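You operate a simulated robot arm through the tools that you are given. There is no shell and no other tool.

You run a simulated robot arm. Do the job below in one go: nothing can be reset, and whatever is moved stays where it is left.

Task
Open the vise, fetch the blue castor and clamp it in.
Fine: vise fully open before the castor goes in; open the castors drawer wide and shut it again. Set down upright: what you pick out.

Only the result counts: the job must be done as asked and must still hold three seconds after the hand-in. Knocking over, shifting, dropping, spilling or breaking anything else fails it.

Robot
A 7-joint arm with a three-finger gripper, fixed in place. Base frame: the origin is on the floor under the middle of its stand, x ahead of it, y to its left, z up. Units: mm, degrees, N and s.
With the tool pointing down near the work surface it reaches from about 100 to 880 mm from the base axis. Its first joint turns from -166.0 to 166.0 degrees. Payload 2.94 kg.
Tool frame: the origin (TCP) lies between the finger pads and is the grasp point; the fingertips stand 30 mm ahead of it; z points along the fingers, y is the line along which they close. The gripper opens to 132 mm; its body begins 107 mm behind the TCP.
Orientation is told as [roll, pitch, yaw] about the base's x, y, z axes, in that order, counted from this pose: with the fingers straight down and closing along the base's y, the tool's x points along the base's -x, its y along +y and its z along -z.

Tools
- The arm moves only by the tool nudge_tool. Its argument "plan" is a list of rows, each a list of 3 entries, a list of its own where there are three numbers: the shift along the tool's x, y, z in m, then the turn, a rotation vector about the tool's x, y, z in degrees, then the finger opening in m, from 0 to 0.132. In form: [[[dx, dy, dz], [wx, wy, wz], hand], ...]. A call has 1 to 20 rows; each row shifts and turns the commanded pose from where the row before left it, along the tool's axes as they then stand. Rows are played at 5 a second. More than 50 mm and 8.6 degrees between two rows, or a gripper value outside its range, and nothing of the call is played. A pose out of reach is approached as far as the arm can. The call stops where the force on the tool passes 40 N (or 10 N more than at its start, if that is more) or the arm is blocked; 0.2 s more then pass. Each finger travels about 37.4 mm/s and halts on what it meets, pressing with about 41 N; the grip force reading is that of the motor and also rises with nothing between the fingers. The clock runs only during rows and for 0.2 s after the last one: add rows that do not move to give the fingers time. The reply holds the time, the measured pose of the TCP, the force on the tool along the base axes, the opening and the grip force, in the units named above and with some noise, with the torque about the TCP (base axes, N m) and any sound that the robot's microphone picked up.
- Cameras (640 x 400 px; columns grow to the right, rows downward): "scene" is fixed at [218.4, -499.4, 1046]; the picture's right is [0.52, -0.86, 0.00], its down [-0.19, -0.12, -0.97] and it looks along [0.83, 0.50, -0.22] (base axes); focal length 229 px, centre (320, 200). "wrist" rides on the gripper at [72, 3, -144] in the tool frame; the picture's right is [-0.04, 1.00, 0.00], its down [-0.88, -0.04, -0.48] and it looks along [-0.47, -0.02, 0.88] (tool axes); focal length 256 px, centre (320, 200).
- snapshot(camera): a new picture of that camera. No time passes.
- raise_lower(by): moves the trunk up (or, below 0, down) by that many mm; the arm rides with it, the base frame stays. It gives what a move gives, with no picture.
- point_at(camera, pixels): for up to 12 pixels [column, row] of the newest picture of that camera ("zoom" is the newest enlarged one), the place [x, y, z] in the base frame of the surface seen there, good to about 3 mm. No time passes.
- inspect(camera, box): a new picture of the part [left, top, right, bottom] of that camera's present view, enlarged. No time passes.
- sign_off(): hands the job in; it is judged then, once.

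Leave the gripper open and the arm clear of the work at the hand-in unless told otherwise.

The tools are called after "Call:" as name(argument=value, ...) on one line, values as JSON. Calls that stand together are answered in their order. nudge_tool: Moves the arm, as the interface text tells. Its arguments: {"type":"object","properties":{"plan":{"type":"array","items":{"type":"array"}}},"required":["plan"]} The other tools are called the same way: raise_lower (by) moves the trunk up or down; snapshot (camera) takes a picture; point_at (camera, pixels) gives the place of the surface under pixels of a picture; inspect (camera, box) takes an enlarged picture of a part of a camera's view; sign_off () hands the job in.

At the start:

```text
time: 0.0
tool_pos: [647.5, 24.1, 1094.6]
tool_rot: [0.0, 0.0, 0.0]
ft_force: [-0.6, -0.5, -0.4]
wrist_torque: [0.01, 0.0, 0.01]
opening: 132.0
gripper_force: 0.1
trunk travel left (down, up): [-25.0, 515.0]
```

scene: 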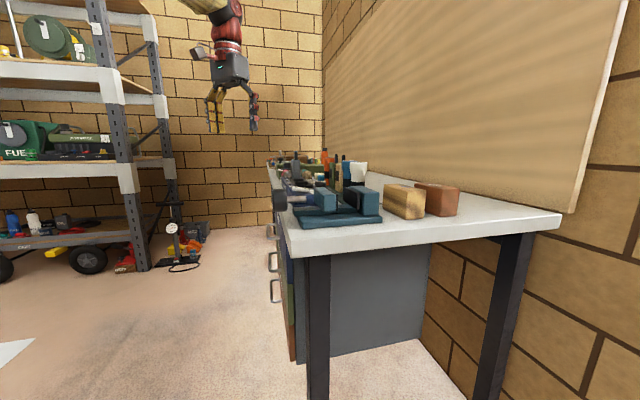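
wrist: 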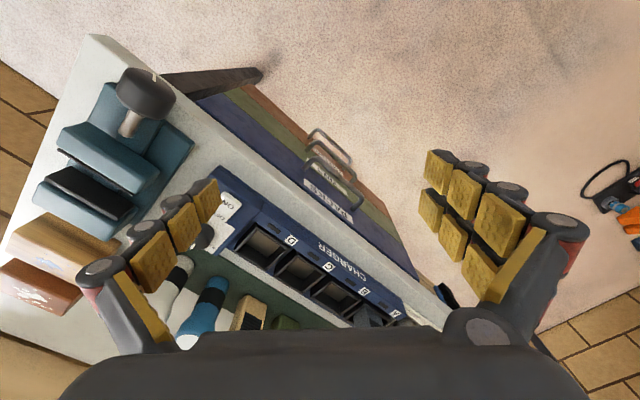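

I start with enlarged views: the vise and bench in the scene view (box 260,140 to 480,240), and the wrist view of the vise and drawers.

Call:
inspect(camera="scene", box=[250, 140, 410, 240])

Call:
inspect(camera="wrist", box=[0, 20, 320, 220])

Call:
inspect(camera="wrist", box=[160, 60, 480, 340])

Call:
inspect(camera="scene", box=[240, 180, 440, 380])

```text
4.00 times, centred on (330, 190) of scene
```

zoom: 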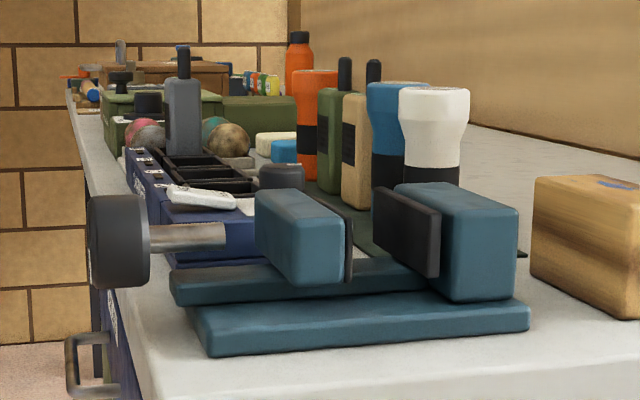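

```text
2.00 times, centred on (160, 120) of wrist
```

zoom: 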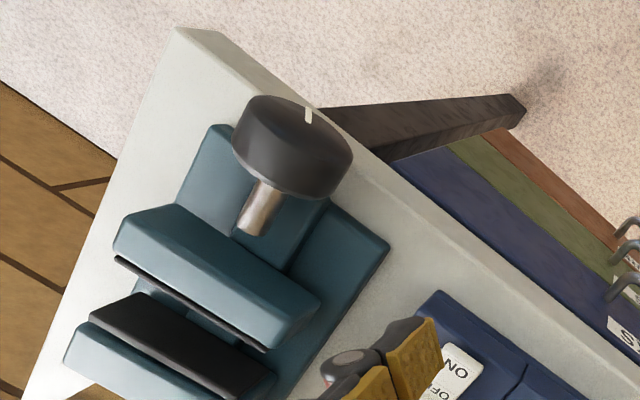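

```text
1.43 times, centred on (320, 200) of wrist
```

zoom: 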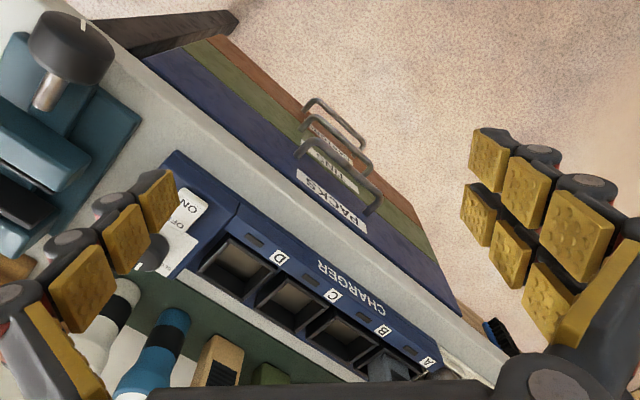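

```text
2.00 times, centred on (340, 280) of scene
```

zoom: 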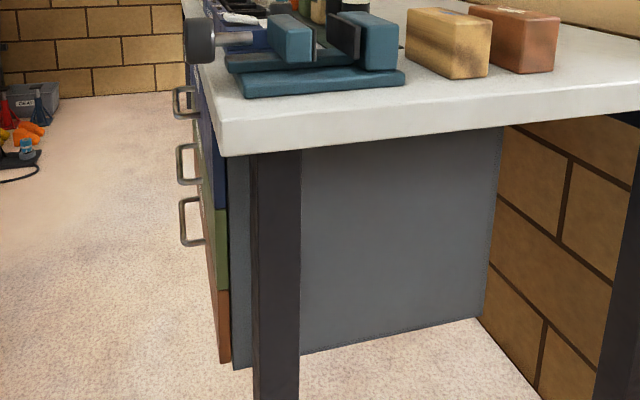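

The bench has a vise with a round knob and three drawers: blue "PACKS", green, and brown. I'll measure points on the vise, the handles and the bench edge in the wrist and scene views.

Call:
snapshot(camera="wrist")

Call:
snapshot(camera="scene")

Call:
point_at(camera="wrist", pixels=[[148, 88], [130, 125], [90, 150], [140, 165], [85, 190], [125, 208], [150, 100], [230, 90], [330, 140], [330, 170], [330, 190], [330, 205]])

Call:
point_at(camera="scene", pixels=[[279, 200], [295, 199], [320, 199], [353, 196], [367, 200], [340, 215], [272, 232], [275, 262], [275, 292], [345, 205], [310, 240], [400, 200]])

Call:
inspect(camera="wrist", box=[240, 110, 400, 250])

```text
taken
```

wrist: 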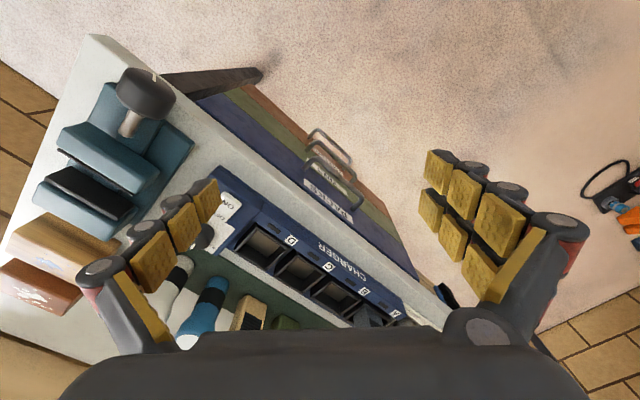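

```text
taken
```

scene: 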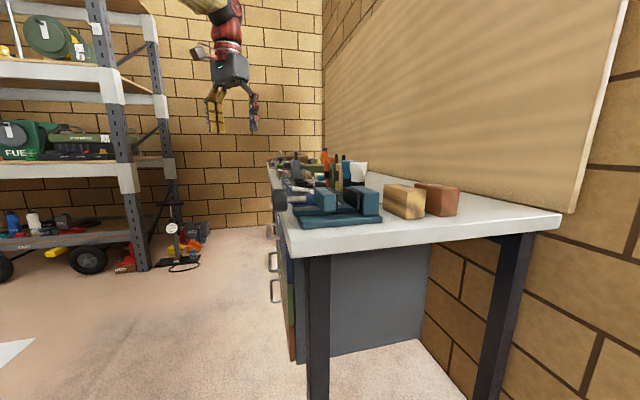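

```text
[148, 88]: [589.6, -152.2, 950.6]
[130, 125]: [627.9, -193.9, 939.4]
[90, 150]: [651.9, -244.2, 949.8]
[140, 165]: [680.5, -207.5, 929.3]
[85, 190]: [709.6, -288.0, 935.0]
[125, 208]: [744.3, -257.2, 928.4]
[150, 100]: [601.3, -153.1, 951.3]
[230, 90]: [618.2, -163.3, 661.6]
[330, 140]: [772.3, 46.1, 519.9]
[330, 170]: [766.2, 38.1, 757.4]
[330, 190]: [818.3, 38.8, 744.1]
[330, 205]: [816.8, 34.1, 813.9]
```

```text
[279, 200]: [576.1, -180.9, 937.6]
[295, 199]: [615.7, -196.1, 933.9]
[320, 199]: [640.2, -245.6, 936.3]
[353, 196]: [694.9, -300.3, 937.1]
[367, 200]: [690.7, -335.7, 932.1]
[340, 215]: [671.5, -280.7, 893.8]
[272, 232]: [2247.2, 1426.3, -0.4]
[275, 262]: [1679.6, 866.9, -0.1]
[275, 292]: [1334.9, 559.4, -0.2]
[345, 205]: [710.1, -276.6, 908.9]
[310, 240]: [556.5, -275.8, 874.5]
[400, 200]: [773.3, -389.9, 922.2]
```

```text
2.86 times, centred on (320, 180) of wrist
```

zoom: 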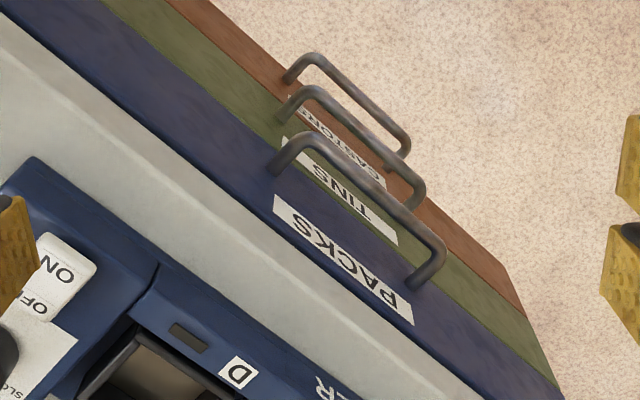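

The zoom shows the labels PACKS (blue), TINS (green) and CASTORS (brown, bottom). I'll measure the handles, the drawer fronts and the bench edge from this zoom.

Call:
point_at(camera="zoom", pixels=[[298, 68], [318, 57], [350, 83], [404, 130], [404, 150], [285, 108], [318, 90], [415, 180], [280, 160], [310, 138], [440, 250], [420, 275]])

Call:
point_at(camera="zoom", pixels=[[60, 90], [100, 100], [240, 60], [500, 280], [190, 40], [480, 300], [460, 330], [300, 290], [10, 60], [400, 370], [350, 130], [330, 120]])

```text
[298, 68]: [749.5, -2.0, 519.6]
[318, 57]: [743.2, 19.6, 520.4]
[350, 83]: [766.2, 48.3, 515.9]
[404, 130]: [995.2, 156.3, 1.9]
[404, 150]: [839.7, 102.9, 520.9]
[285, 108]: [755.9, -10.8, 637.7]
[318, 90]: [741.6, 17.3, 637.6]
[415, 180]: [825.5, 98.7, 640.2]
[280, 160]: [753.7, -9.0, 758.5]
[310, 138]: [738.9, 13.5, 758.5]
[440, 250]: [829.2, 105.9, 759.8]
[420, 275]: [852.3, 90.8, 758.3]
```

```text
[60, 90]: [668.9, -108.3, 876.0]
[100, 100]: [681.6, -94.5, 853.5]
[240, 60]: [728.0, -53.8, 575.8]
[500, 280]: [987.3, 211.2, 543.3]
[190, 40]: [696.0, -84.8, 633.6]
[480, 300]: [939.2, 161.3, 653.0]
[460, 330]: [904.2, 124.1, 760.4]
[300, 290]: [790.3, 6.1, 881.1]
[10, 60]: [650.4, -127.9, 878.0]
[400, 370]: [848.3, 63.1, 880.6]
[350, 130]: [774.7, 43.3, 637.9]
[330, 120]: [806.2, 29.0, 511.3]
```

The bench runs at about 45° in the base frame, and the drawers face (-0.71, 0.71). CASTORS is the bottom drawer, with its handle at z≈520. I'll turn the tool 45° about its axis to square up with the bench and get a better wrist view.

Call:
nudge_tool(plan=[[[0, 0, -0.02], [0, 0, 7.5], 0.132], [[0, 0, -0.02], [0, 0, 7.5], 0.132], [[0, 0, -0.02], [0, 0, 7.5], 0.132], [[0, 0, 0], [0, 0, 7.5], 0.132], [[0, 0, 0], [0, 0, 7.5], 0.132], [[0, 0, 0], [0, 0, 7.5], 0.132]])

Call:
snapshot(camera="wrist")

Call:
snapshot(camera="scene")

```text
time: 1.4
tool_pos: [646.7, 23.3, 1156.3]
tool_rot: [0.0, 0.0, -45.2]
ft_force: [-0.7, -1.1, 0.0]
wrist_torque: [0.0, 0.0, 0.01]
opening: 132.2
gripper_force: 0.1
trunk travel left (down, up): [-25.0, 515.0]
```

```text
taken
```

wrist: 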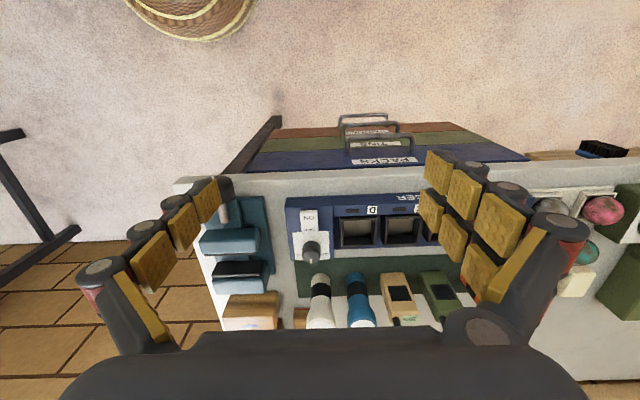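

```text
taken
```

scene: 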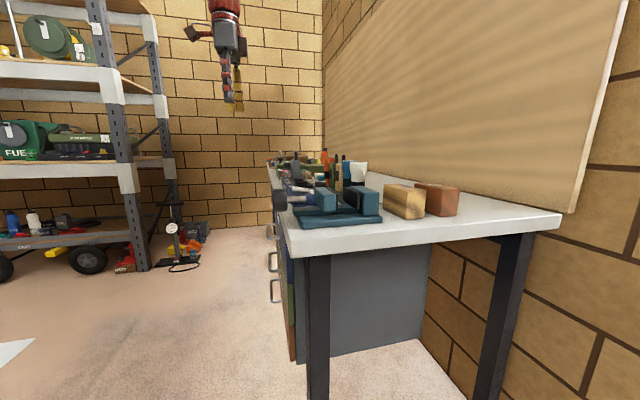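

The bench is now square in the wrist picture, but the finger at (190,220) hides the vise. I'll slide along tool -y by 0.2 m to centre the vise and look down on it.

Call:
nudge_tool(plan=[[[0, -0.04, 0], [0, 0, 0], 0.132], [[0, -0.04, 0], [0, 0, 0], 0.132], [[0, -0.04, 0], [0, 0, 0], 0.132], [[0, -0.04, 0], [0, 0, 0], 0.132], [[0, -0.04, 0], [0, 0, 0], 0.132], [[0, 0, 0], [0, 0, 0], 0.132]])

Call:
snapshot(camera="wrist")

Call:
inspect(camera="wrist", box=[240, 120, 440, 320])

```text
time: 2.8
tool_pos: [505.4, -116.8, 1155.3]
tool_rot: [0.0, 0.0, -45.0]
ft_force: [0.0, -0.4, 0.4]
wrist_torque: [0.0, -0.05, 0.0]
opening: 131.9
gripper_force: 0.0
trunk travel left (down, up): [-25.0, 515.0]
```

```text
taken
```

wrist: 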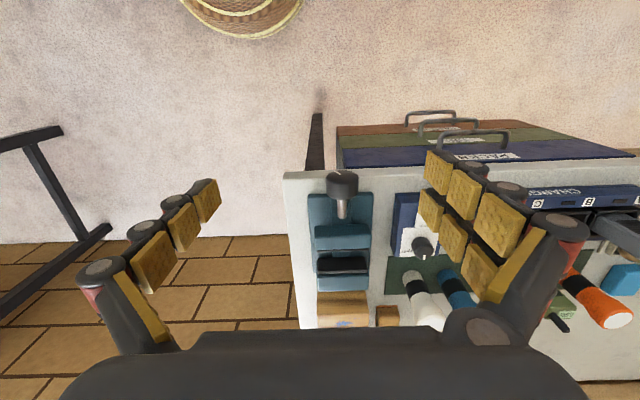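

```text
2.00 times, centred on (340, 220) of wrist
```

zoom: 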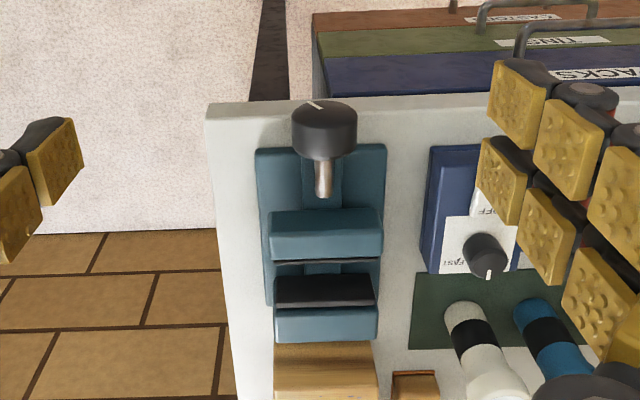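

The vise is now clear: knob at zoom (325,130), spindle (325,180), moving jaw (325,235), jaw pads, fixed jaw (325,325). I'll measure these.

Call:
point_at(camera="zoom", pixels=[[325, 108], [325, 135], [325, 155], [296, 125], [354, 125], [325, 180], [325, 215], [275, 220], [378, 220], [325, 255], [325, 245], [325, 285]])

Call:
point_at(camera="zoom", pixels=[[280, 290], [372, 290], [325, 312], [325, 335], [325, 268], [262, 160], [384, 155], [266, 300], [230, 120], [410, 125], [420, 110], [225, 104]])

Call:
inspect(camera="scene", box=[265, 170, 385, 240])

```text
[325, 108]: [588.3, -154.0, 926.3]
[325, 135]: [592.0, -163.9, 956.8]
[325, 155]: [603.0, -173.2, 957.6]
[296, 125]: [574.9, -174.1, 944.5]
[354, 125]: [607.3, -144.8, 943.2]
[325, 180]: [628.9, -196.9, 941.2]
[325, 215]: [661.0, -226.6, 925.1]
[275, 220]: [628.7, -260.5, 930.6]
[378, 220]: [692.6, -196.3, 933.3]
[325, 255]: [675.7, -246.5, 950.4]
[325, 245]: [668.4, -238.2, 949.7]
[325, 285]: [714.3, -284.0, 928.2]
```

```text
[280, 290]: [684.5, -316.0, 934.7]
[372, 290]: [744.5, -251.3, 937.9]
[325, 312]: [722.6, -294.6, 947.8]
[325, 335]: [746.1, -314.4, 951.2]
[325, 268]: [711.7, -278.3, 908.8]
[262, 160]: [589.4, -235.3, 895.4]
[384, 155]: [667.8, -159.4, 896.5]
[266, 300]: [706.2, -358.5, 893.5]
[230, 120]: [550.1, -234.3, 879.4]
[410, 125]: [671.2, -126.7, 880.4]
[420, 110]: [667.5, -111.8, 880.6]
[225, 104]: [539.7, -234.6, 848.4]
```

```text
5.33 times, centred on (325, 205) of scene
```

zoom: 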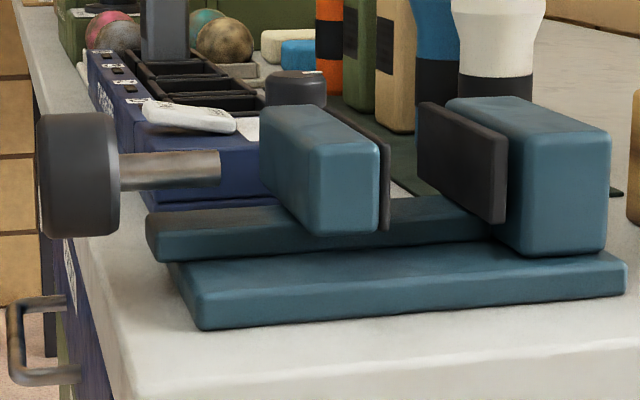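

The vise axis is at 45°. The knob centre is near (596,-164,932), about 50 mm across, and its axis runs along (0.71,-0.71,0). I'll pitch the tool to horizontal so it points along the spindle, in front of the knob and above it, over free floor.

Call:
nudge_tool(plan=[[[0, 0.01, 0], [0, -7.5, 0], 0.132], [[0, 0.01, 0], [0, -7.5, 0], 0.132], [[0, 0.01, 0], [0, -7.5, 0], 0.132], [[0, 0, 0], [0, -7.5, 0], 0.132], [[0, 0, 0], [0, -7.5, 0], 0.132], [[0, 0, 0], [0, -7.5, 0], 0.132], [[0, 0, 0], [0, -7.5, 0], 0.132], [[0, 0, 0], [0, -7.5, 0], 0.132], [[0, 0, 0], [0, -7.5, 0], 0.132], [[0, 0, 0], [0, -7.5, 0], 0.132], [[0, 0, 0], [0, -7.5, 0], 0.132], [[0, 0, 0], [0, -7.5, 0], 0.132], [[0, 0, 0], [0, 0, 0], 0.132]])

Call:
snapshot(camera="wrist")

Call:
snapshot(camera="scene")

```text
time: 5.6
tool_pos: [525.7, -96.0, 1154.2]
tool_rot: [176.7, -89.9, 138.3]
ft_force: [0.6, 0.9, -1.0]
wrist_torque: [-0.01, 0.02, -0.03]
opening: 131.9
gripper_force: 0.1
trunk travel left (down, up): [-25.0, 515.0]
```

```text
taken
```

wrist: 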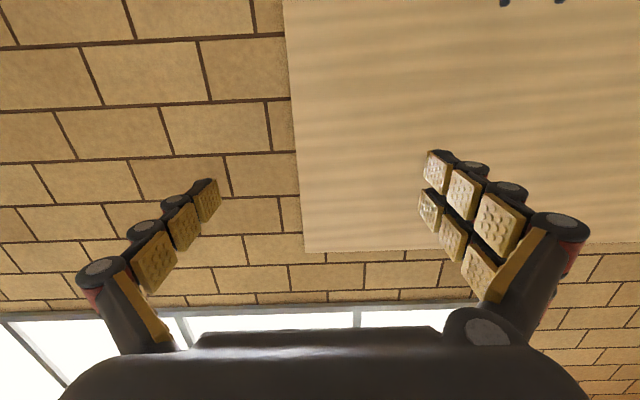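

```text
taken
```

scene: 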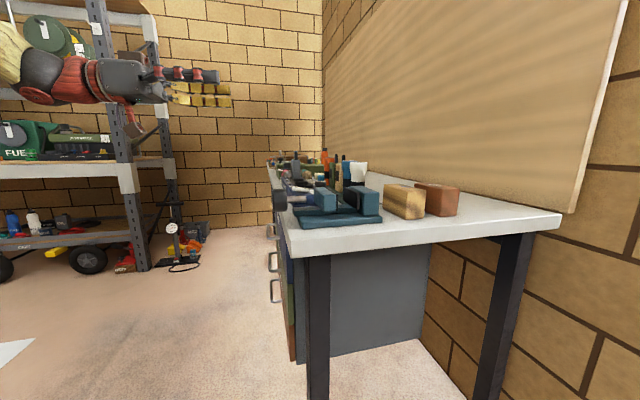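

The tool is horizontal and points along the vise axis, with the camera underneath. Opening the vise probably needs a negative turn about tool z, so I'll wind the wrist up by +160° in free air to test its range. This also brings the camera on top.

Call:
nudge_tool(plan=[[[0, 0, 0], [0, 0, 8], 0.132], [[0, 0, 0], [0, 0, 8], 0.132], [[0, 0, 0], [0, 0, 8], 0.132], [[0, 0, 0], [0, 0, 8], 0.132], [[0, 0, 0], [0, 0, 8], 0.132], [[0, 0, 0], [0, 0, 8], 0.132], [[0, 0, 0], [0, 0, 8], 0.132], [[0, 0, 0], [0, 0, 8], 0.132], [[0, 0, 0], [0, 0, 8], 0.132], [[0, 0, 0], [0, 0, 8], 0.132], [[0, 0, 0], [0, 0, 8], 0.132], [[0, 0, 0], [0, 0, 8], 0.132], [[0, 0, 0], [0, 0, 8], 0.132], [[0, 0, 0], [0, 0, 8], 0.132], [[0, 0, 0], [0, 0, 8], 0.132], [[0, 0, 0], [0, 0, 8], 0.132], [[0, 0, 0], [0, 0, 8], 0.132], [[0, 0, 0], [0, 0, 8], 0.132], [[0, 0, 0], [0, 0, 8], 0.132], [[0, 0, 0], [0, 0, 8], 0.132]])

Call:
snapshot(camera="wrist")

Call:
snapshot(camera="scene")

```text
time: 9.8
tool_pos: [371.6, -297.4, 1456.3]
tool_rot: [90.0, 70.0, -134.6]
ft_force: [0.2, -0.4, 0.0]
wrist_torque: [-0.01, -0.02, -0.03]
opening: 131.9
gripper_force: 0.0
out of reach, approached as far as the arm can: row 9, 10, 11, 12, 13, 14, 15, 16, 17, 18, 19, 20
trunk travel left (down, up): [-25.0, 515.0]
```

```text
taken
```

wrist: 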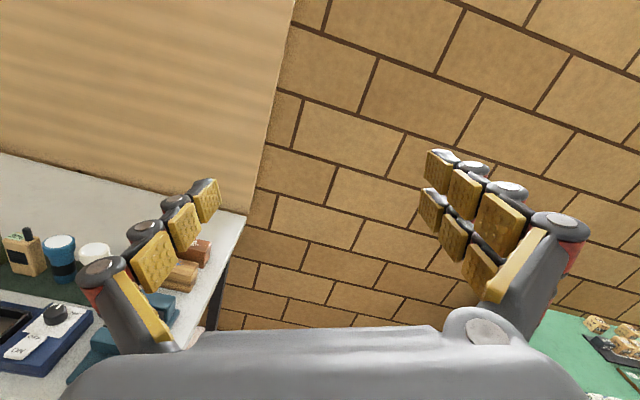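

```text
taken
```

scene: 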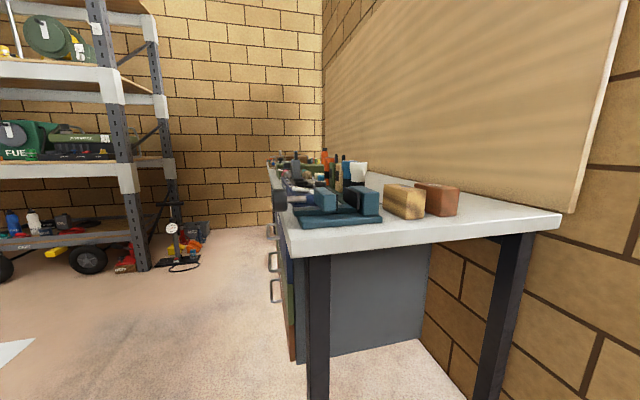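

Rows 9–20 were out of reach and the arm wandered to (372,-297,1456), which is clear of everything. I'll send one still row to learn whether the commanded pose is the one reached or the one asked for.

Call:
nudge_tool(plan=[[[0, 0, 0], [0, 0, 0], 0.132]])

```text
time: 10.2
tool_pos: [371.3, -298.5, 1456.5]
tool_rot: [89.7, 69.8, -134.7]
ft_force: [-0.3, 0.4, 0.0]
wrist_torque: [-0.01, -0.04, 0.0]
opening: 131.9
gripper_force: 0.0
trunk travel left (down, up): [-25.0, 515.0]
```

The commanded pose follows the pose reached, so nothing is pending. The tool still points along the vise axis and only the wrist hit a limit, so most of the range must lie in the negative direction. I'll turn back -96° here in free air.

Call:
nudge_tool(plan=[[[0, 0, 0], [0, 0, -8], 0.132], [[0, 0, 0], [0, 0, -8], 0.132], [[0, 0, 0], [0, 0, -8], 0.132], [[0, 0, 0], [0, 0, -8], 0.132], [[0, 0, 0], [0, 0, -8], 0.132], [[0, 0, 0], [0, 0, -8], 0.132], [[0, 0, 0], [0, 0, -8], 0.132], [[0, 0, 0], [0, 0, -8], 0.132], [[0, 0, 0], [0, 0, -8], 0.132], [[0, 0, 0], [0, 0, -8], 0.132], [[0, 0, 0], [0, 0, -8], 0.132], [[0, 0, 0], [0, 0, -8], 0.132]])

```text
time: 12.8
tool_pos: [371.9, -298.1, 1454.7]
tool_rot: [90.1, -26.1, -135.0]
ft_force: [0.8, -0.8, -0.1]
wrist_torque: [-0.02, 0.03, 0.03]
opening: 132.0
gripper_force: 0.0
trunk travel left (down, up): [-25.0, 515.0]
```

The pose is reached with no limit warning (tool x is tilted 26° below horizontal). I'll translate back to (526,-96,1154) in front of the vise, in 10 steps through free air.

Call:
nudge_tool(plan=[[[0.0358, -0.016, -0.0034], [0, 0, 0], 0.132], [[0.0358, -0.016, -0.0034], [0, 0, 0], 0.132], [[0.0358, -0.016, -0.0034], [0, 0, 0], 0.132], [[0.0358, -0.016, -0.0034], [0, 0, 0], 0.132], [[0.0358, -0.016, -0.0034], [0, 0, 0], 0.132], [[0.0358, -0.016, -0.0034], [0, 0, 0], 0.132], [[0.0358, -0.016, -0.0034], [0, 0, 0], 0.132], [[0.0358, -0.016, -0.0034], [0, 0, 0], 0.132], [[0.0358, -0.016, -0.0034], [0, 0, 0], 0.132], [[0.0358, -0.016, -0.0034], [0, 0, 0], 0.132], [[0, 0, 0], [0, 0, 0], 0.132]])

Call:
snapshot(camera="scene")

```text
time: 15.2
tool_pos: [524.5, -97.5, 1152.9]
tool_rot: [89.9, -26.0, -135.0]
ft_force: [0.0, 0.5, 0.2]
wrist_torque: [-0.04, -0.01, -0.02]
opening: 131.7
gripper_force: 0.1
trunk travel left (down, up): [-25.0, 515.0]
```

```text
taken
```

scene: 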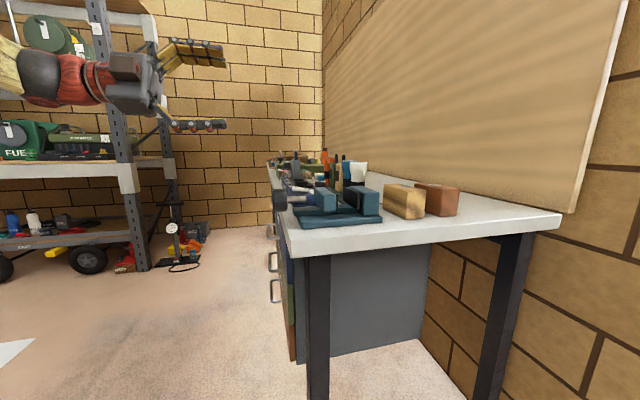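

The tool is back in front of the vise at (524,-98,1153). I'll lower it to knob height z≈931, still about 55 mm short of the knob.

Call:
nudge_tool(plan=[[[0.0167, -0.033, 0], [0, 0, 0], 0.132], [[0.0167, -0.033, 0], [0, 0, 0], 0.132], [[0.0167, -0.033, 0], [0, 0, 0], 0.132], [[0.0167, -0.033, 0], [0, 0, 0], 0.132], [[0.0167, -0.033, 0], [0, 0, 0], 0.1], [[0.0167, -0.033, 0], [0, 0, 0], 0.08], [[0, 0, 0], [0, 0, 0], 0.072], [[0, 0, 0], [0, 0, 0], 0.072]])

Call:
snapshot(camera="wrist")

Call:
snapshot(camera="scene")

```text
time: 17.0
tool_pos: [467.4, -89.2, 1102.5]
tool_rot: [89.0, -26.8, -134.7]
ft_force: [-0.7, -0.4, -0.8]
wrist_torque: [-0.02, -0.01, -0.01]
opening: 72.1
gripper_force: 0.0
out of reach, approached as far as the arm can: row 1, 2, 3, 4, 5, 6
trunk travel left (down, up): [-25.0, 515.0]
```

```text
taken
```

wrist: 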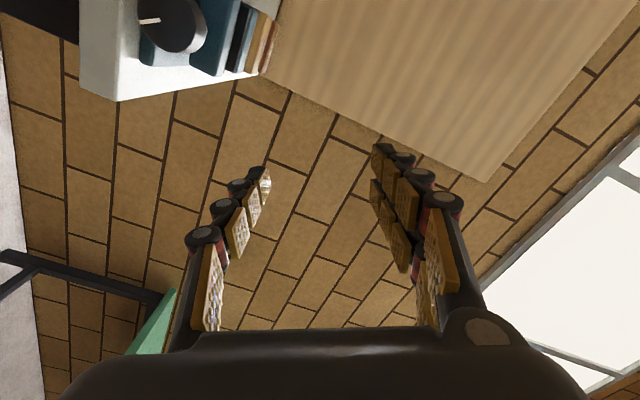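

```text
taken
```

scene: 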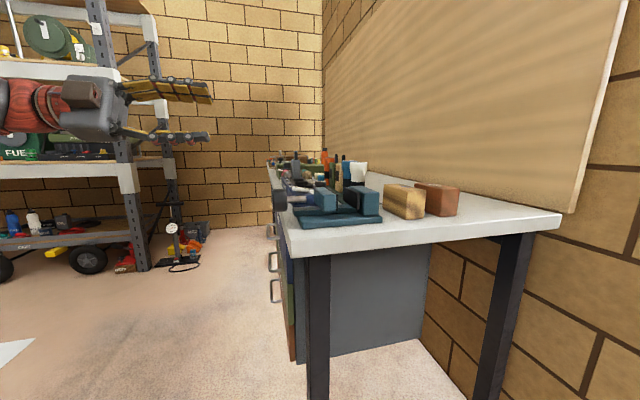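

The lower pose is out of reach at this wrist angle, because p=-26° is right at the joint limit. I'll turn the tool back -64°, so the fingers close horizontally, and then go down.

Call:
nudge_tool(plan=[[[0, 0, 0], [0, 0, -8], 0.072], [[0, 0, 0], [0, 0, -8], 0.072], [[0, 0, 0], [0, 0, -8], 0.072], [[0, 0, 0], [0, 0, -8], 0.072], [[0, 0, 0], [0, 0, -8], 0.072], [[0, 0, 0], [0, 0, -8], 0.072], [[0, 0, 0], [0, 0, -8], 0.072], [[0, 0, 0], [0, 0, -8], 0.072], [[0, 0, 0], [0, 0, 0], 0.072]])

```text
time: 19.0
tool_pos: [465.9, -91.6, 1101.3]
tool_rot: [-88.7, -90.0, 43.9]
ft_force: [-0.1, -0.5, 0.0]
wrist_torque: [0.0, 0.01, -0.03]
opening: 71.8
gripper_force: 0.0
trunk travel left (down, up): [-25.0, 515.0]
```

The tool is now at p=-90 (tool x down, y along the bench front). I'll go down 170 mm and across to sit in front of the knob.

Call:
nudge_tool(plan=[[[0.034, 0.008, 0.009], [0, 0, 0], 0.072], [[0.034, 0.008, 0.009], [0, 0, 0], 0.072], [[0.034, 0.008, 0.009], [0, 0, 0], 0.072], [[0.034, 0.008, 0.009], [0, 0, 0], 0.072], [[0.034, 0.008, 0.009], [0, 0, 0], 0.072], [[0, 0, 0], [0, 0, 0], 0.072]])

Call:
snapshot(camera="wrist")

Call:
snapshot(camera="scene")

```text
time: 20.4
tool_pos: [525.3, -97.7, 930.1]
tool_rot: [-90.8, -90.0, 45.8]
ft_force: [-0.5, -0.3, 1.0]
wrist_torque: [0.03, 0.0, -0.03]
opening: 72.0
gripper_force: 0.1
trunk travel left (down, up): [-25.0, 515.0]
```

```text
taken
```

wrist: 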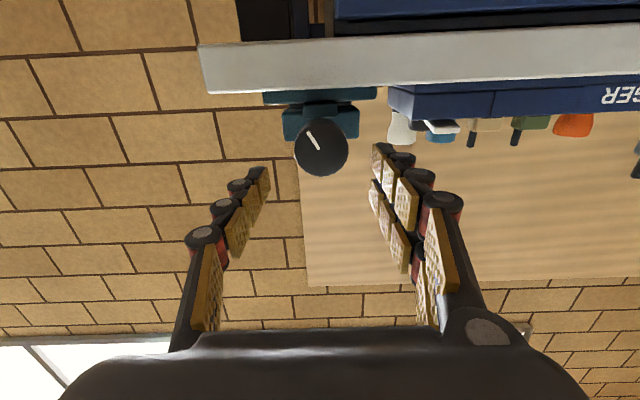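

```text
taken
```

scene: 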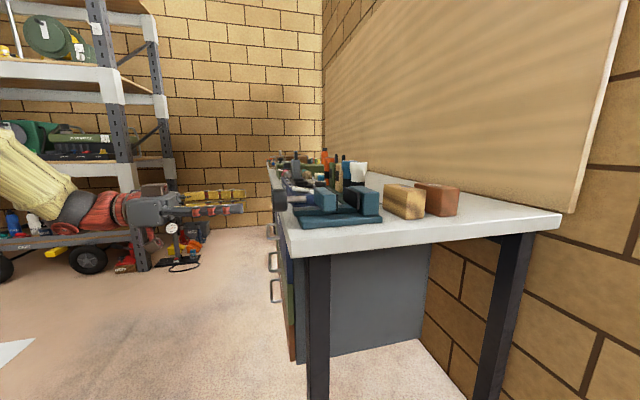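

I'm level with the knob and the wrist view shows its face at (321,148) with a white mark. I'll measure the face precisely.

Call:
inspect(camera="wrist", box=[270, 90, 370, 190])

Call:
point_at(camera="zoom", pixels=[[205, 220], [110, 240], [305, 240], [205, 130], [205, 335], [120, 200], [290, 200], [180, 175], [250, 300], [150, 300]])

```text
4.00 times, centred on (320, 140) of wrist
```

zoom: 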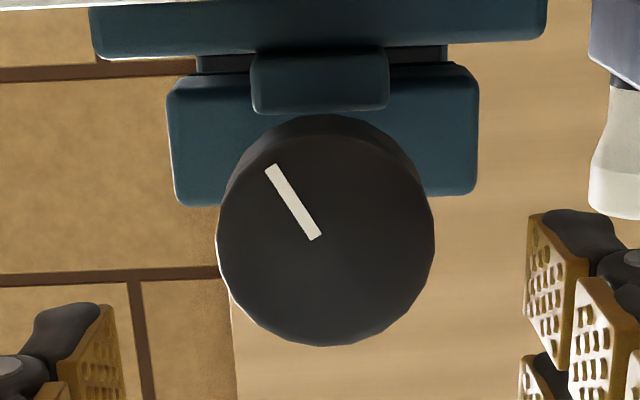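

```text
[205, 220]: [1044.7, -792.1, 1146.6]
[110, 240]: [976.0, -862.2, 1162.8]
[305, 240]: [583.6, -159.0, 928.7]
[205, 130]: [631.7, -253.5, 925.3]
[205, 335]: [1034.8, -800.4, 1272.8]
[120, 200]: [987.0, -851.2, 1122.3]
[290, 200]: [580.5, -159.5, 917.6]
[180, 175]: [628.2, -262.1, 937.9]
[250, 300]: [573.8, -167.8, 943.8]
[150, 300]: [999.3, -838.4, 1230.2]
```

The knob face is centred near zoom (326,240). I'll measure its rim and centre.

Call:
point_at(camera="zoom", pixels=[[326, 240], [222, 240], [430, 240], [326, 150], [326, 340], [326, 122], [270, 170], [312, 236], [410, 300], [245, 300]])

```text
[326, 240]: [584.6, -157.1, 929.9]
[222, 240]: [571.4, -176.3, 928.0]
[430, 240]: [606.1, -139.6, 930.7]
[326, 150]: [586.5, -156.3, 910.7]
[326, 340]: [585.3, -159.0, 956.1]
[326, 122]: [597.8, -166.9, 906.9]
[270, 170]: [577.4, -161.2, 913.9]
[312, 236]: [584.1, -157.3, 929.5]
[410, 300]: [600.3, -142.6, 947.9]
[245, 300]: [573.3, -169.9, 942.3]
```

Knob centre: u≈304, z≈931, face at 524.5 mm along the vise axis, radius 25. Before gripping, I'll back off 50 mm and check how far the wrist can turn in the negative (opening) direction, in chunks.

Call:
nudge_tool(plan=[[[0, 0, -0.025], [0, 0, 0], 0.072], [[0, 0, -0.025], [0, 0, 0], 0.072], [[0, 0, 0], [0, 0, -8], 0.072], [[0, 0, 0], [0, 0, -8], 0.072], [[0, 0, 0], [0, 0, -8], 0.072], [[0, 0, 0], [0, 0, -8], 0.072], [[0, 0, 0], [0, 0, -8], 0.072], [[0, 0, 0], [0, 0, -8], 0.072], [[0, 0, 0], [0, 0, -8], 0.072], [[0, 0, 0], [0, 0, -8], 0.072], [[0, 0, 0], [0, 0, -8], 0.072], [[0, 0, 0], [0, 0, -8], 0.072], [[0, 0, 0], [0, 0, -8], 0.072], [[0, 0, 0], [0, 0, -8], 0.072], [[0, 0, 0], [0, 0, -8], 0.072], [[0, 0, 0], [0, 0, -8], 0.072], [[0, 0, 0], [0, 0, -8], 0.072]])

```text
time: 24.0
tool_pos: [490.5, -58.5, 930.7]
tool_rot: [-90.0, 30.2, 45.0]
ft_force: [-0.4, 0.3, 0.0]
wrist_torque: [0.01, -0.02, 0.0]
opening: 71.7
gripper_force: 0.0
trunk travel left (down, up): [-25.0, 515.0]
```

-120° works. I'll continue with another -80°.

Call:
nudge_tool(plan=[[[0, 0, 0], [0, 0, -8], 0.072], [[0, 0, 0], [0, 0, -8], 0.072], [[0, 0, 0], [0, 0, -8], 0.072], [[0, 0, 0], [0, 0, -8], 0.072], [[0, 0, 0], [0, 0, -8], 0.072], [[0, 0, 0], [0, 0, -8], 0.072], [[0, 0, 0], [0, 0, -8], 0.072], [[0, 0, 0], [0, 0, -8], 0.072], [[0, 0, 0], [0, 0, -8], 0.072], [[0, 0, 0], [0, 0, -8], 0.072]])

Call:
snapshot(camera="wrist")

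```text
time: 26.2
tool_pos: [490.1, -58.8, 932.8]
tool_rot: [90.0, 69.8, -135.1]
ft_force: [-0.5, -0.2, -0.1]
wrist_torque: [-0.02, -0.01, -0.01]
opening: 72.3
gripper_force: 0.0
trunk travel left (down, up): [-25.0, 515.0]
```

```text
taken
```

wrist: 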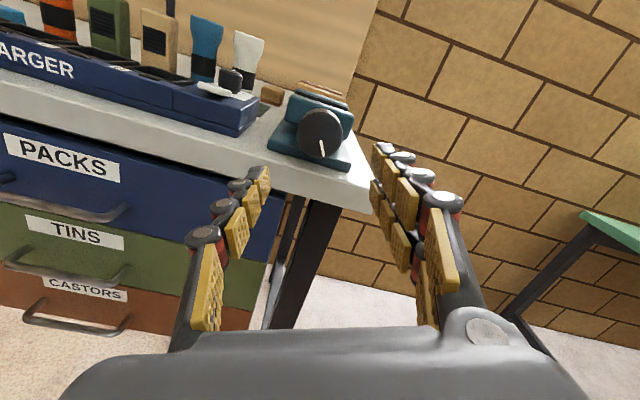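

The range to -200° is free and the tool is now camera-up. The view shows the knob at (321,133) and the CASTORS drawer at lower left. I'll do a direction test here: move in 131 mm until the fingertips cover the knob, then close on it.

Call:
nudge_tool(plan=[[[-0.002, 0, 0.035], [0, 0, 0], 0.072], [[0, 0, 0.035], [0, 0, 0], 0.072], [[0, 0, 0.035], [0, 0, 0], 0.072], [[0, 0, 0.014], [0, 0, 0], 0.072], [[0, 0, 0.012], [0, 0, 0], 0.072], [[0, 0, 0], [0, 0, 0], 0.072]])

Call:
snapshot(camera="wrist")

Call:
inspect(camera="scene", box=[220, 160, 380, 260])

```text
time: 27.6
tool_pos: [579.7, -151.7, 931.0]
tool_rot: [90.0, 70.0, -135.0]
ft_force: [0.1, 0.3, -0.4]
wrist_torque: [0.01, 0.03, -0.02]
opening: 71.9
gripper_force: 0.0
trunk travel left (down, up): [-25.0, 515.0]
```

```text
taken
```

wrist: 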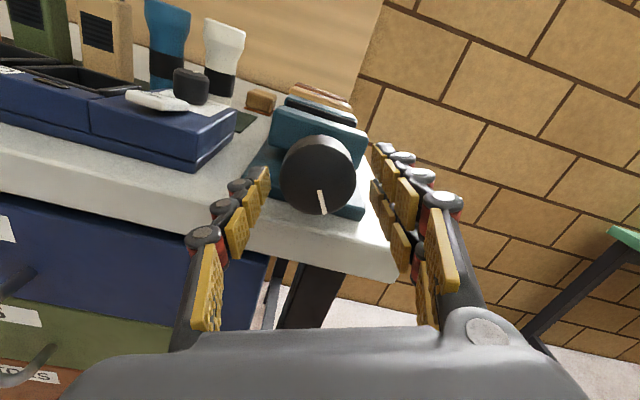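

```text
4.00 times, centred on (300, 210) of scene
```

zoom: 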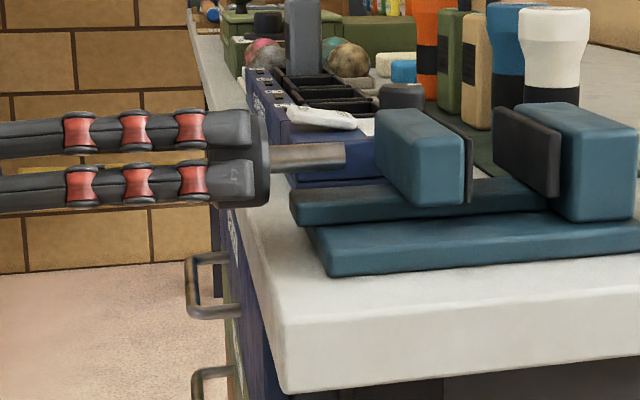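

The fingertips cover the knob. I'll close on it now and check the grip.

Call:
nudge_tool(plan=[[[0, 0, 0], [0, 0, 0], 0.055], [[0, 0, 0], [0, 0, 0], 0.04], [[0, 0, 0], [0, 0, 0], 0.03], [[0, 0, 0], [0, 0, 0], 0.03]])

Call:
snapshot(camera="wrist")

```text
time: 28.6
tool_pos: [581.7, -151.0, 930.5]
tool_rot: [89.9, 69.9, -135.0]
ft_force: [6.3, 6.9, -2.6]
wrist_torque: [0.17, 0.21, 0.6]
opening: 50.3
gripper_force: 33.2
trunk travel left (down, up): [-25.0, 515.0]
```

```text
taken
```

wrist: 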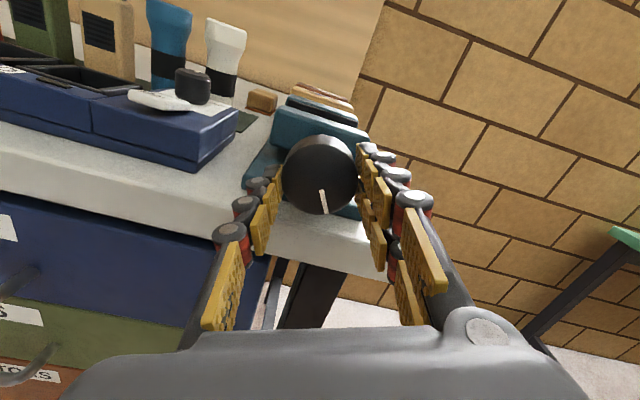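

The knob is gripped at 50.3 mm. I'll shift 1 mm to centre it, make a small test turn of -16° (counter-clockwise seen from the front), and read the torque.

Call:
nudge_tool(plan=[[[0.0003, -0.001, 0], [0, 0, 0], 0.03], [[0, 0, 0], [0, 0, -4], 0.03], [[0, 0, 0], [0, 0, -4], 0.03], [[0, 0, 0], [0, 0, -4], 0.03], [[0, 0, 0], [0, 0, -4], 0.03], [[0, 0, 0], [0, 0, 0], 0.03]])

Call:
inspect(camera="wrist", box=[240, 80, 400, 240])

Call:
inspect(camera="scene", box=[220, 160, 380, 260])

```text
time: 30.0
tool_pos: [580.0, -151.0, 930.9]
tool_rot: [90.0, 53.9, -135.1]
ft_force: [-20.2, 11.4, -1.4]
wrist_torque: [0.0, 0.01, -0.28]
opening: 50.2
gripper_force: 45.3
trunk travel left (down, up): [-25.0, 515.0]
```

```text
2.50 times, centred on (320, 160) of wrist
```

zoom: 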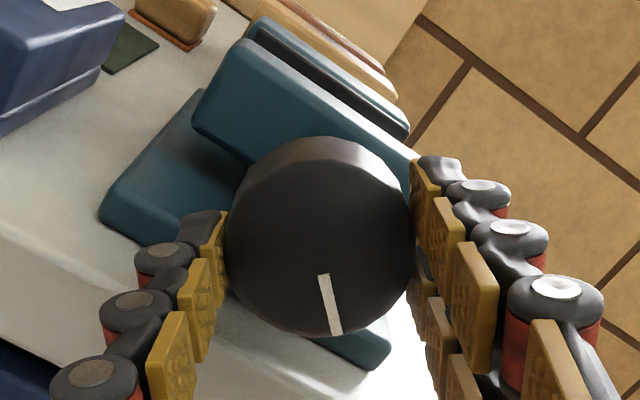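

```text
4.00 times, centred on (300, 210) of scene
```

zoom: 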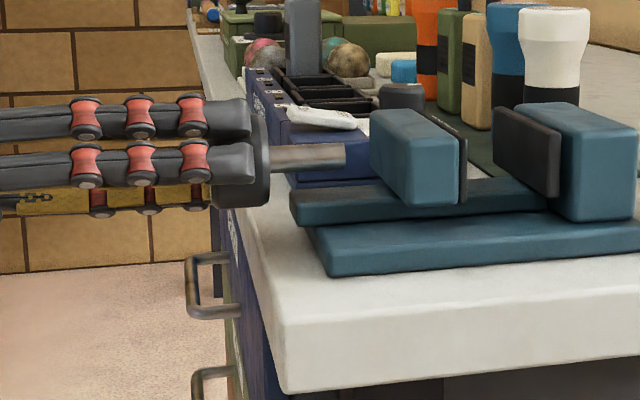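

The -16° turn moved the moving jaw a few pixels toward the knob in the scene zoom (left edge 375→369), so this direction opens it. The tool feels about 22 N outward. I'll measure the jaw and the knob positions.

Call:
point_at(camera="zoom", pixels=[[400, 160], [385, 150], [440, 170], [466, 160], [530, 150], [255, 150], [262, 180], [290, 157], [340, 152], [330, 207], [600, 170], [520, 200]])

Call:
snapshot(camera="wrist")

Call:
point_at(camera="wrist", pixels=[[310, 160], [325, 190], [320, 140], [300, 170], [340, 150], [295, 118], [330, 130], [305, 105]])

```text
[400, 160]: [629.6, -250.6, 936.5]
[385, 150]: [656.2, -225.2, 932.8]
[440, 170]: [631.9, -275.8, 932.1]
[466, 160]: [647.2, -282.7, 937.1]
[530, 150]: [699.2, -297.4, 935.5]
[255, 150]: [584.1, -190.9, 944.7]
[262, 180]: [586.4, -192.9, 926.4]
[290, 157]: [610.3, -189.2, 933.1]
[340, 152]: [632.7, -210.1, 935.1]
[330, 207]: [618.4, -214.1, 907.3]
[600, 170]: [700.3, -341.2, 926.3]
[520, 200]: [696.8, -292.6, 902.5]
```

```text
taken
```

wrist: 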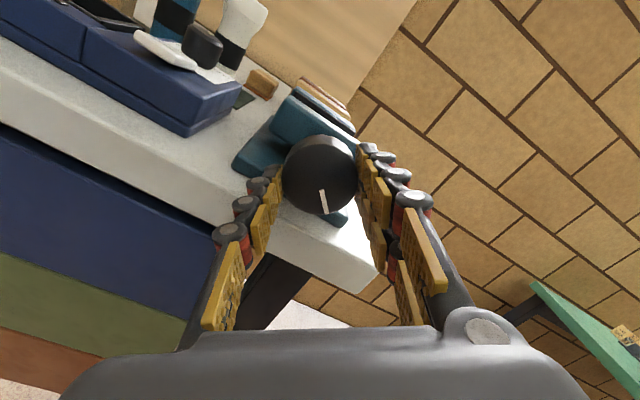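

```text
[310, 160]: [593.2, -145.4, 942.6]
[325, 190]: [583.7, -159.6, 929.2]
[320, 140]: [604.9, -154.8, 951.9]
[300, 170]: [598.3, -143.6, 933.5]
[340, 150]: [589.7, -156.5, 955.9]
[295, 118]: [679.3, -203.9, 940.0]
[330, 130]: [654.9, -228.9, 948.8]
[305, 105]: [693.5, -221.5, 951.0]
```

The knob face stays at 524 mm and the jaw face moved about 5 mm for 16°, so the knob doesn't travel and roughly 110° more should reach the stop. I'll release, back off 60 mm and wind the wrist back for one long stroke.

Call:
nudge_tool(plan=[[[0, 0, 0], [0, 0, 0], 0.05], [[0, 0, 0], [0, 0, 0], 0.072], [[0, 0, 0], [0, 0, 0], 0.072], [[0, 0, -0.03], [0, 0, 0], 0.072], [[0, 0, -0.03], [0, 0, 0], 0.072], [[0, 0, 0], [0, 0, 8], 0.072], [[0, 0, 0], [0, 0, 8], 0.072], [[0, 0, 0], [0, 0, 8], 0.072], [[0, 0, 0], [0, 0, 8], 0.072], [[0, 0, 0], [0, 0, 8], 0.072], [[0, 0, 0], [0, 0, 8], 0.072], [[0, 0, 0], [0, 0, 8], 0.072], [[0, 0, 0], [0, 0, 8], 0.072], [[0, 0, 0], [0, 0, 8], 0.072], [[0, 0, 0], [0, 0, 8], 0.072], [[0, 0, 0], [0, 0, 8], 0.072], [[0, 0, 0], [0, 0, 8], 0.072], [[0, 0, 0], [0, 0, 8], 0.072], [[0, 0, 0], [0, 0, 8], 0.072]])

Call:
nudge_tool(plan=[[[0, 0, 0], [0, 0, 8], 0.072], [[0, 0, 0], [0, 0, 8], 0.072], [[0, 0, 0], [0, 0, 8], 0.072], [[0, 0, 0], [0, 0, 8], 0.072], [[0, 0, 0], [0, 0, 8], 0.072], [[0, 0, 0], [0, 0, 8], 0.072], [[0, 0, 0], [0, 0, 8], 0.072], [[0, 0, 0], [0, 0, 8], 0.072], [[0, 0, 0], [0, 0, 8], 0.072], [[0, 0, 0], [0, 0, 8], 0.072], [[0, 0, 0], [0, 0, 8], 0.072], [[0, 0, 0], [0, 0, 8], 0.072], [[0, 0, 0], [0, 0, 0], 0.072]])

Call:
snapshot(camera="wrist")

Call:
inspect(camera="scene", box=[220, 160, 380, 260])

```text
time: 34.0
tool_pos: [540.9, -108.4, 930.7]
tool_rot: [-90.0, 13.8, 44.9]
ft_force: [-0.4, 1.0, 0.9]
wrist_torque: [0.0, 0.0, -0.04]
opening: 71.9
gripper_force: 0.0
trunk travel left (down, up): [-25.0, 515.0]
```

```text
time: 36.8
tool_pos: [540.7, -109.4, 930.0]
tool_rot: [-89.9, -82.0, 44.8]
ft_force: [-0.5, -0.1, -0.1]
wrist_torque: [0.0, -0.01, -0.03]
opening: 72.1
gripper_force: 0.1
trunk travel left (down, up): [-25.0, 515.0]
```

```text
taken
```

wrist: 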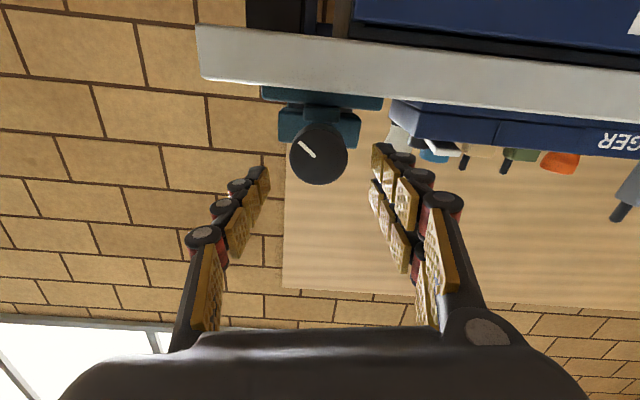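

```text
4.00 times, centred on (300, 210) of scene
```

zoom: 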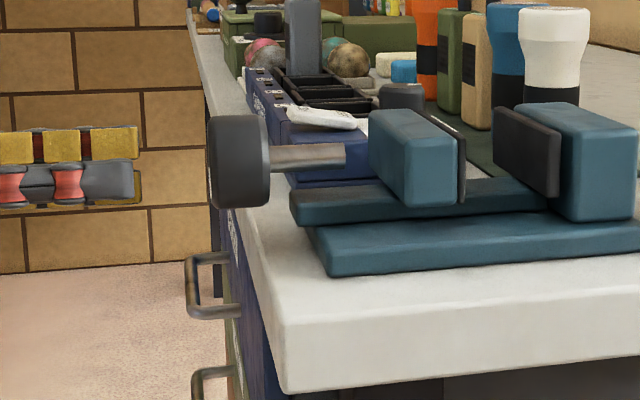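

The jaw held its place and the tool is wound back to p≈-98. I'll move in 57 mm, grip the knob, and turn -40° first.

Call:
nudge_tool(plan=[[[0, 0, 0.03], [0, 0, 0], 0.072], [[0, 0, 0.0275], [0, 0, 0], 0.072], [[0, 0, 0], [0, 0, 0], 0.06], [[0, 0, 0], [0, 0, 0], 0.045], [[0, 0, 0], [0, 0, 0], 0.03], [[0, 0, 0], [0, 0, 0], 0.03], [[0, 0, 0], [0, 0, -5], 0.03], [[0, 0, 0], [0, 0, -5], 0.03], [[0, 0, 0], [0, 0, -5], 0.03], [[0, 0, 0], [0, 0, -5], 0.03], [[0, 0, 0], [0, 0, -5], 0.03], [[0, 0, 0], [0, 0, -5], 0.03], [[0, 0, 0], [0, 0, -5], 0.03], [[0, 0, 0], [0, 0, -5], 0.03]])

Call:
snapshot(camera="wrist")

Call:
inspect(camera="scene", box=[220, 160, 380, 260])

```text
time: 39.8
tool_pos: [581.2, -151.8, 930.7]
tool_rot: [-90.1, -42.0, 45.0]
ft_force: [-8.7, -30.1, 13.8]
wrist_torque: [-0.15, -0.23, -0.85]
opening: 50.2
gripper_force: 45.4
trunk travel left (down, up): [-25.0, 515.0]
```

```text
taken
```

wrist: 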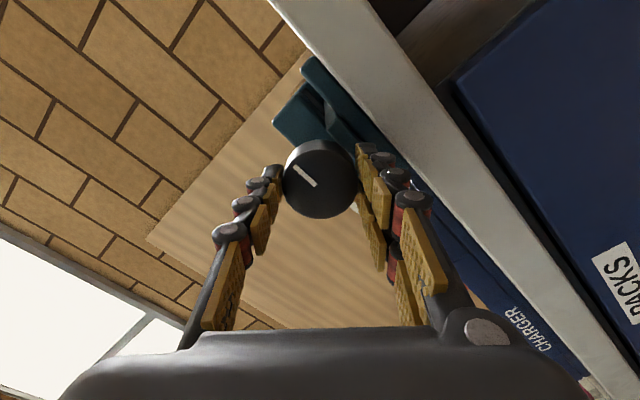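

```text
4.00 times, centred on (300, 210) of scene
```

zoom: 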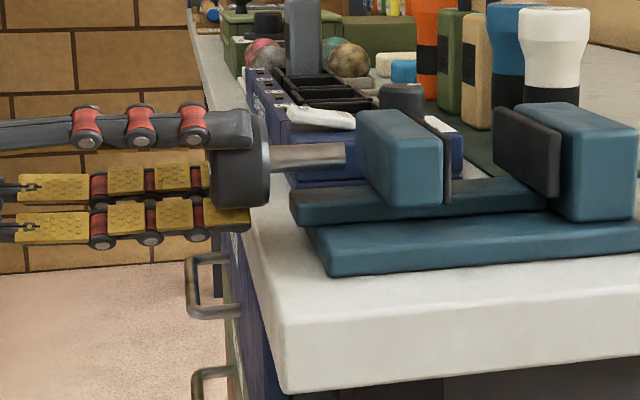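

The jaw moved again (left edge 369→356), so it's opening steadily. The side force of about 30 N shows the grip is slightly off-centre, so I'll shift about 2 mm toward the force to relieve it and read again.

Call:
nudge_tool(plan=[[[0.0005, -0.001, 0.0], [0, 0, 0], 0.03], [[0.0003, -0.001, 0.0], [0, 0, 0], 0.03], [[0, 0, 0], [0, 0, 0], 0.03]])

```text
time: 40.6
tool_pos: [580.4, -151.4, 930.3]
tool_rot: [-89.9, -42.1, 45.2]
ft_force: [10.0, -18.4, 10.2]
wrist_torque: [0.15, 0.0, 0.16]
opening: 50.3
gripper_force: 44.7
trunk travel left (down, up): [-25.0, 515.0]
```

The side force dropped. I'll ease 1 mm inward and continue turning -40°.

Call:
nudge_tool(plan=[[[-0.0003, -0.0003, 0.001], [0, 0, -5], 0.03], [[0, 0, 0], [0, 0, -5], 0.03], [[0, 0, 0], [0, 0, -5], 0.03], [[0, 0, 0], [0, 0, -5], 0.03], [[0, 0, 0], [0, 0, -5], 0.03], [[0, 0, 0], [0, 0, -5], 0.03], [[0, 0, 0], [0, 0, -5], 0.03], [[0, 0, 0], [0, 0, -5], 0.03], [[0, 0, 0], [0, 0, 0], 0.03]])

Call:
snapshot(camera="wrist")

Call:
inspect(camera="scene", box=[220, 160, 380, 260])

```text
time: 42.6
tool_pos: [579.9, -150.9, 932.0]
tool_rot: [-90.1, -2.0, 45.0]
ft_force: [4.1, 2.6, 11.1]
wrist_torque: [-0.05, -0.19, 0.58]
opening: 50.2
gripper_force: 44.6
trunk travel left (down, up): [-25.0, 515.0]
```

```text
taken
```

wrist: 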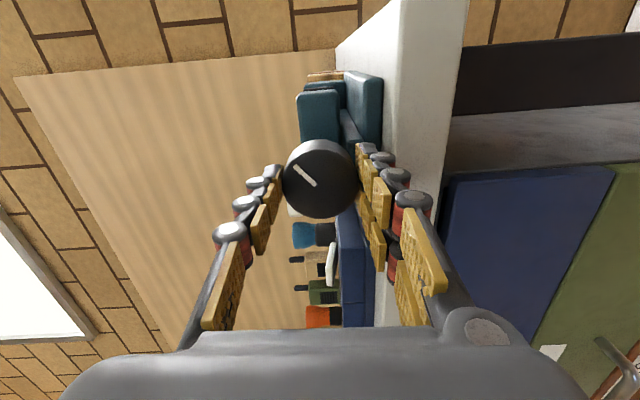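

```text
4.00 times, centred on (300, 210) of scene
```

zoom: 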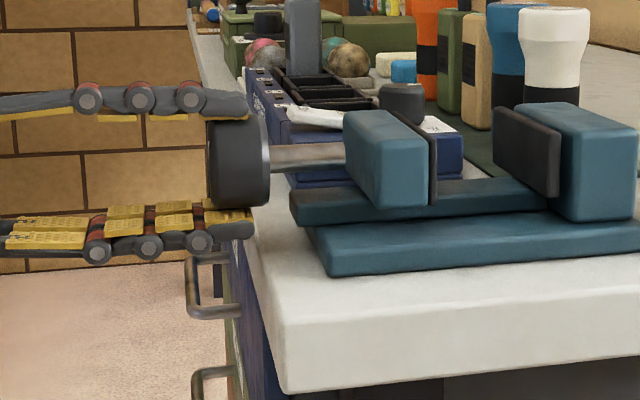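

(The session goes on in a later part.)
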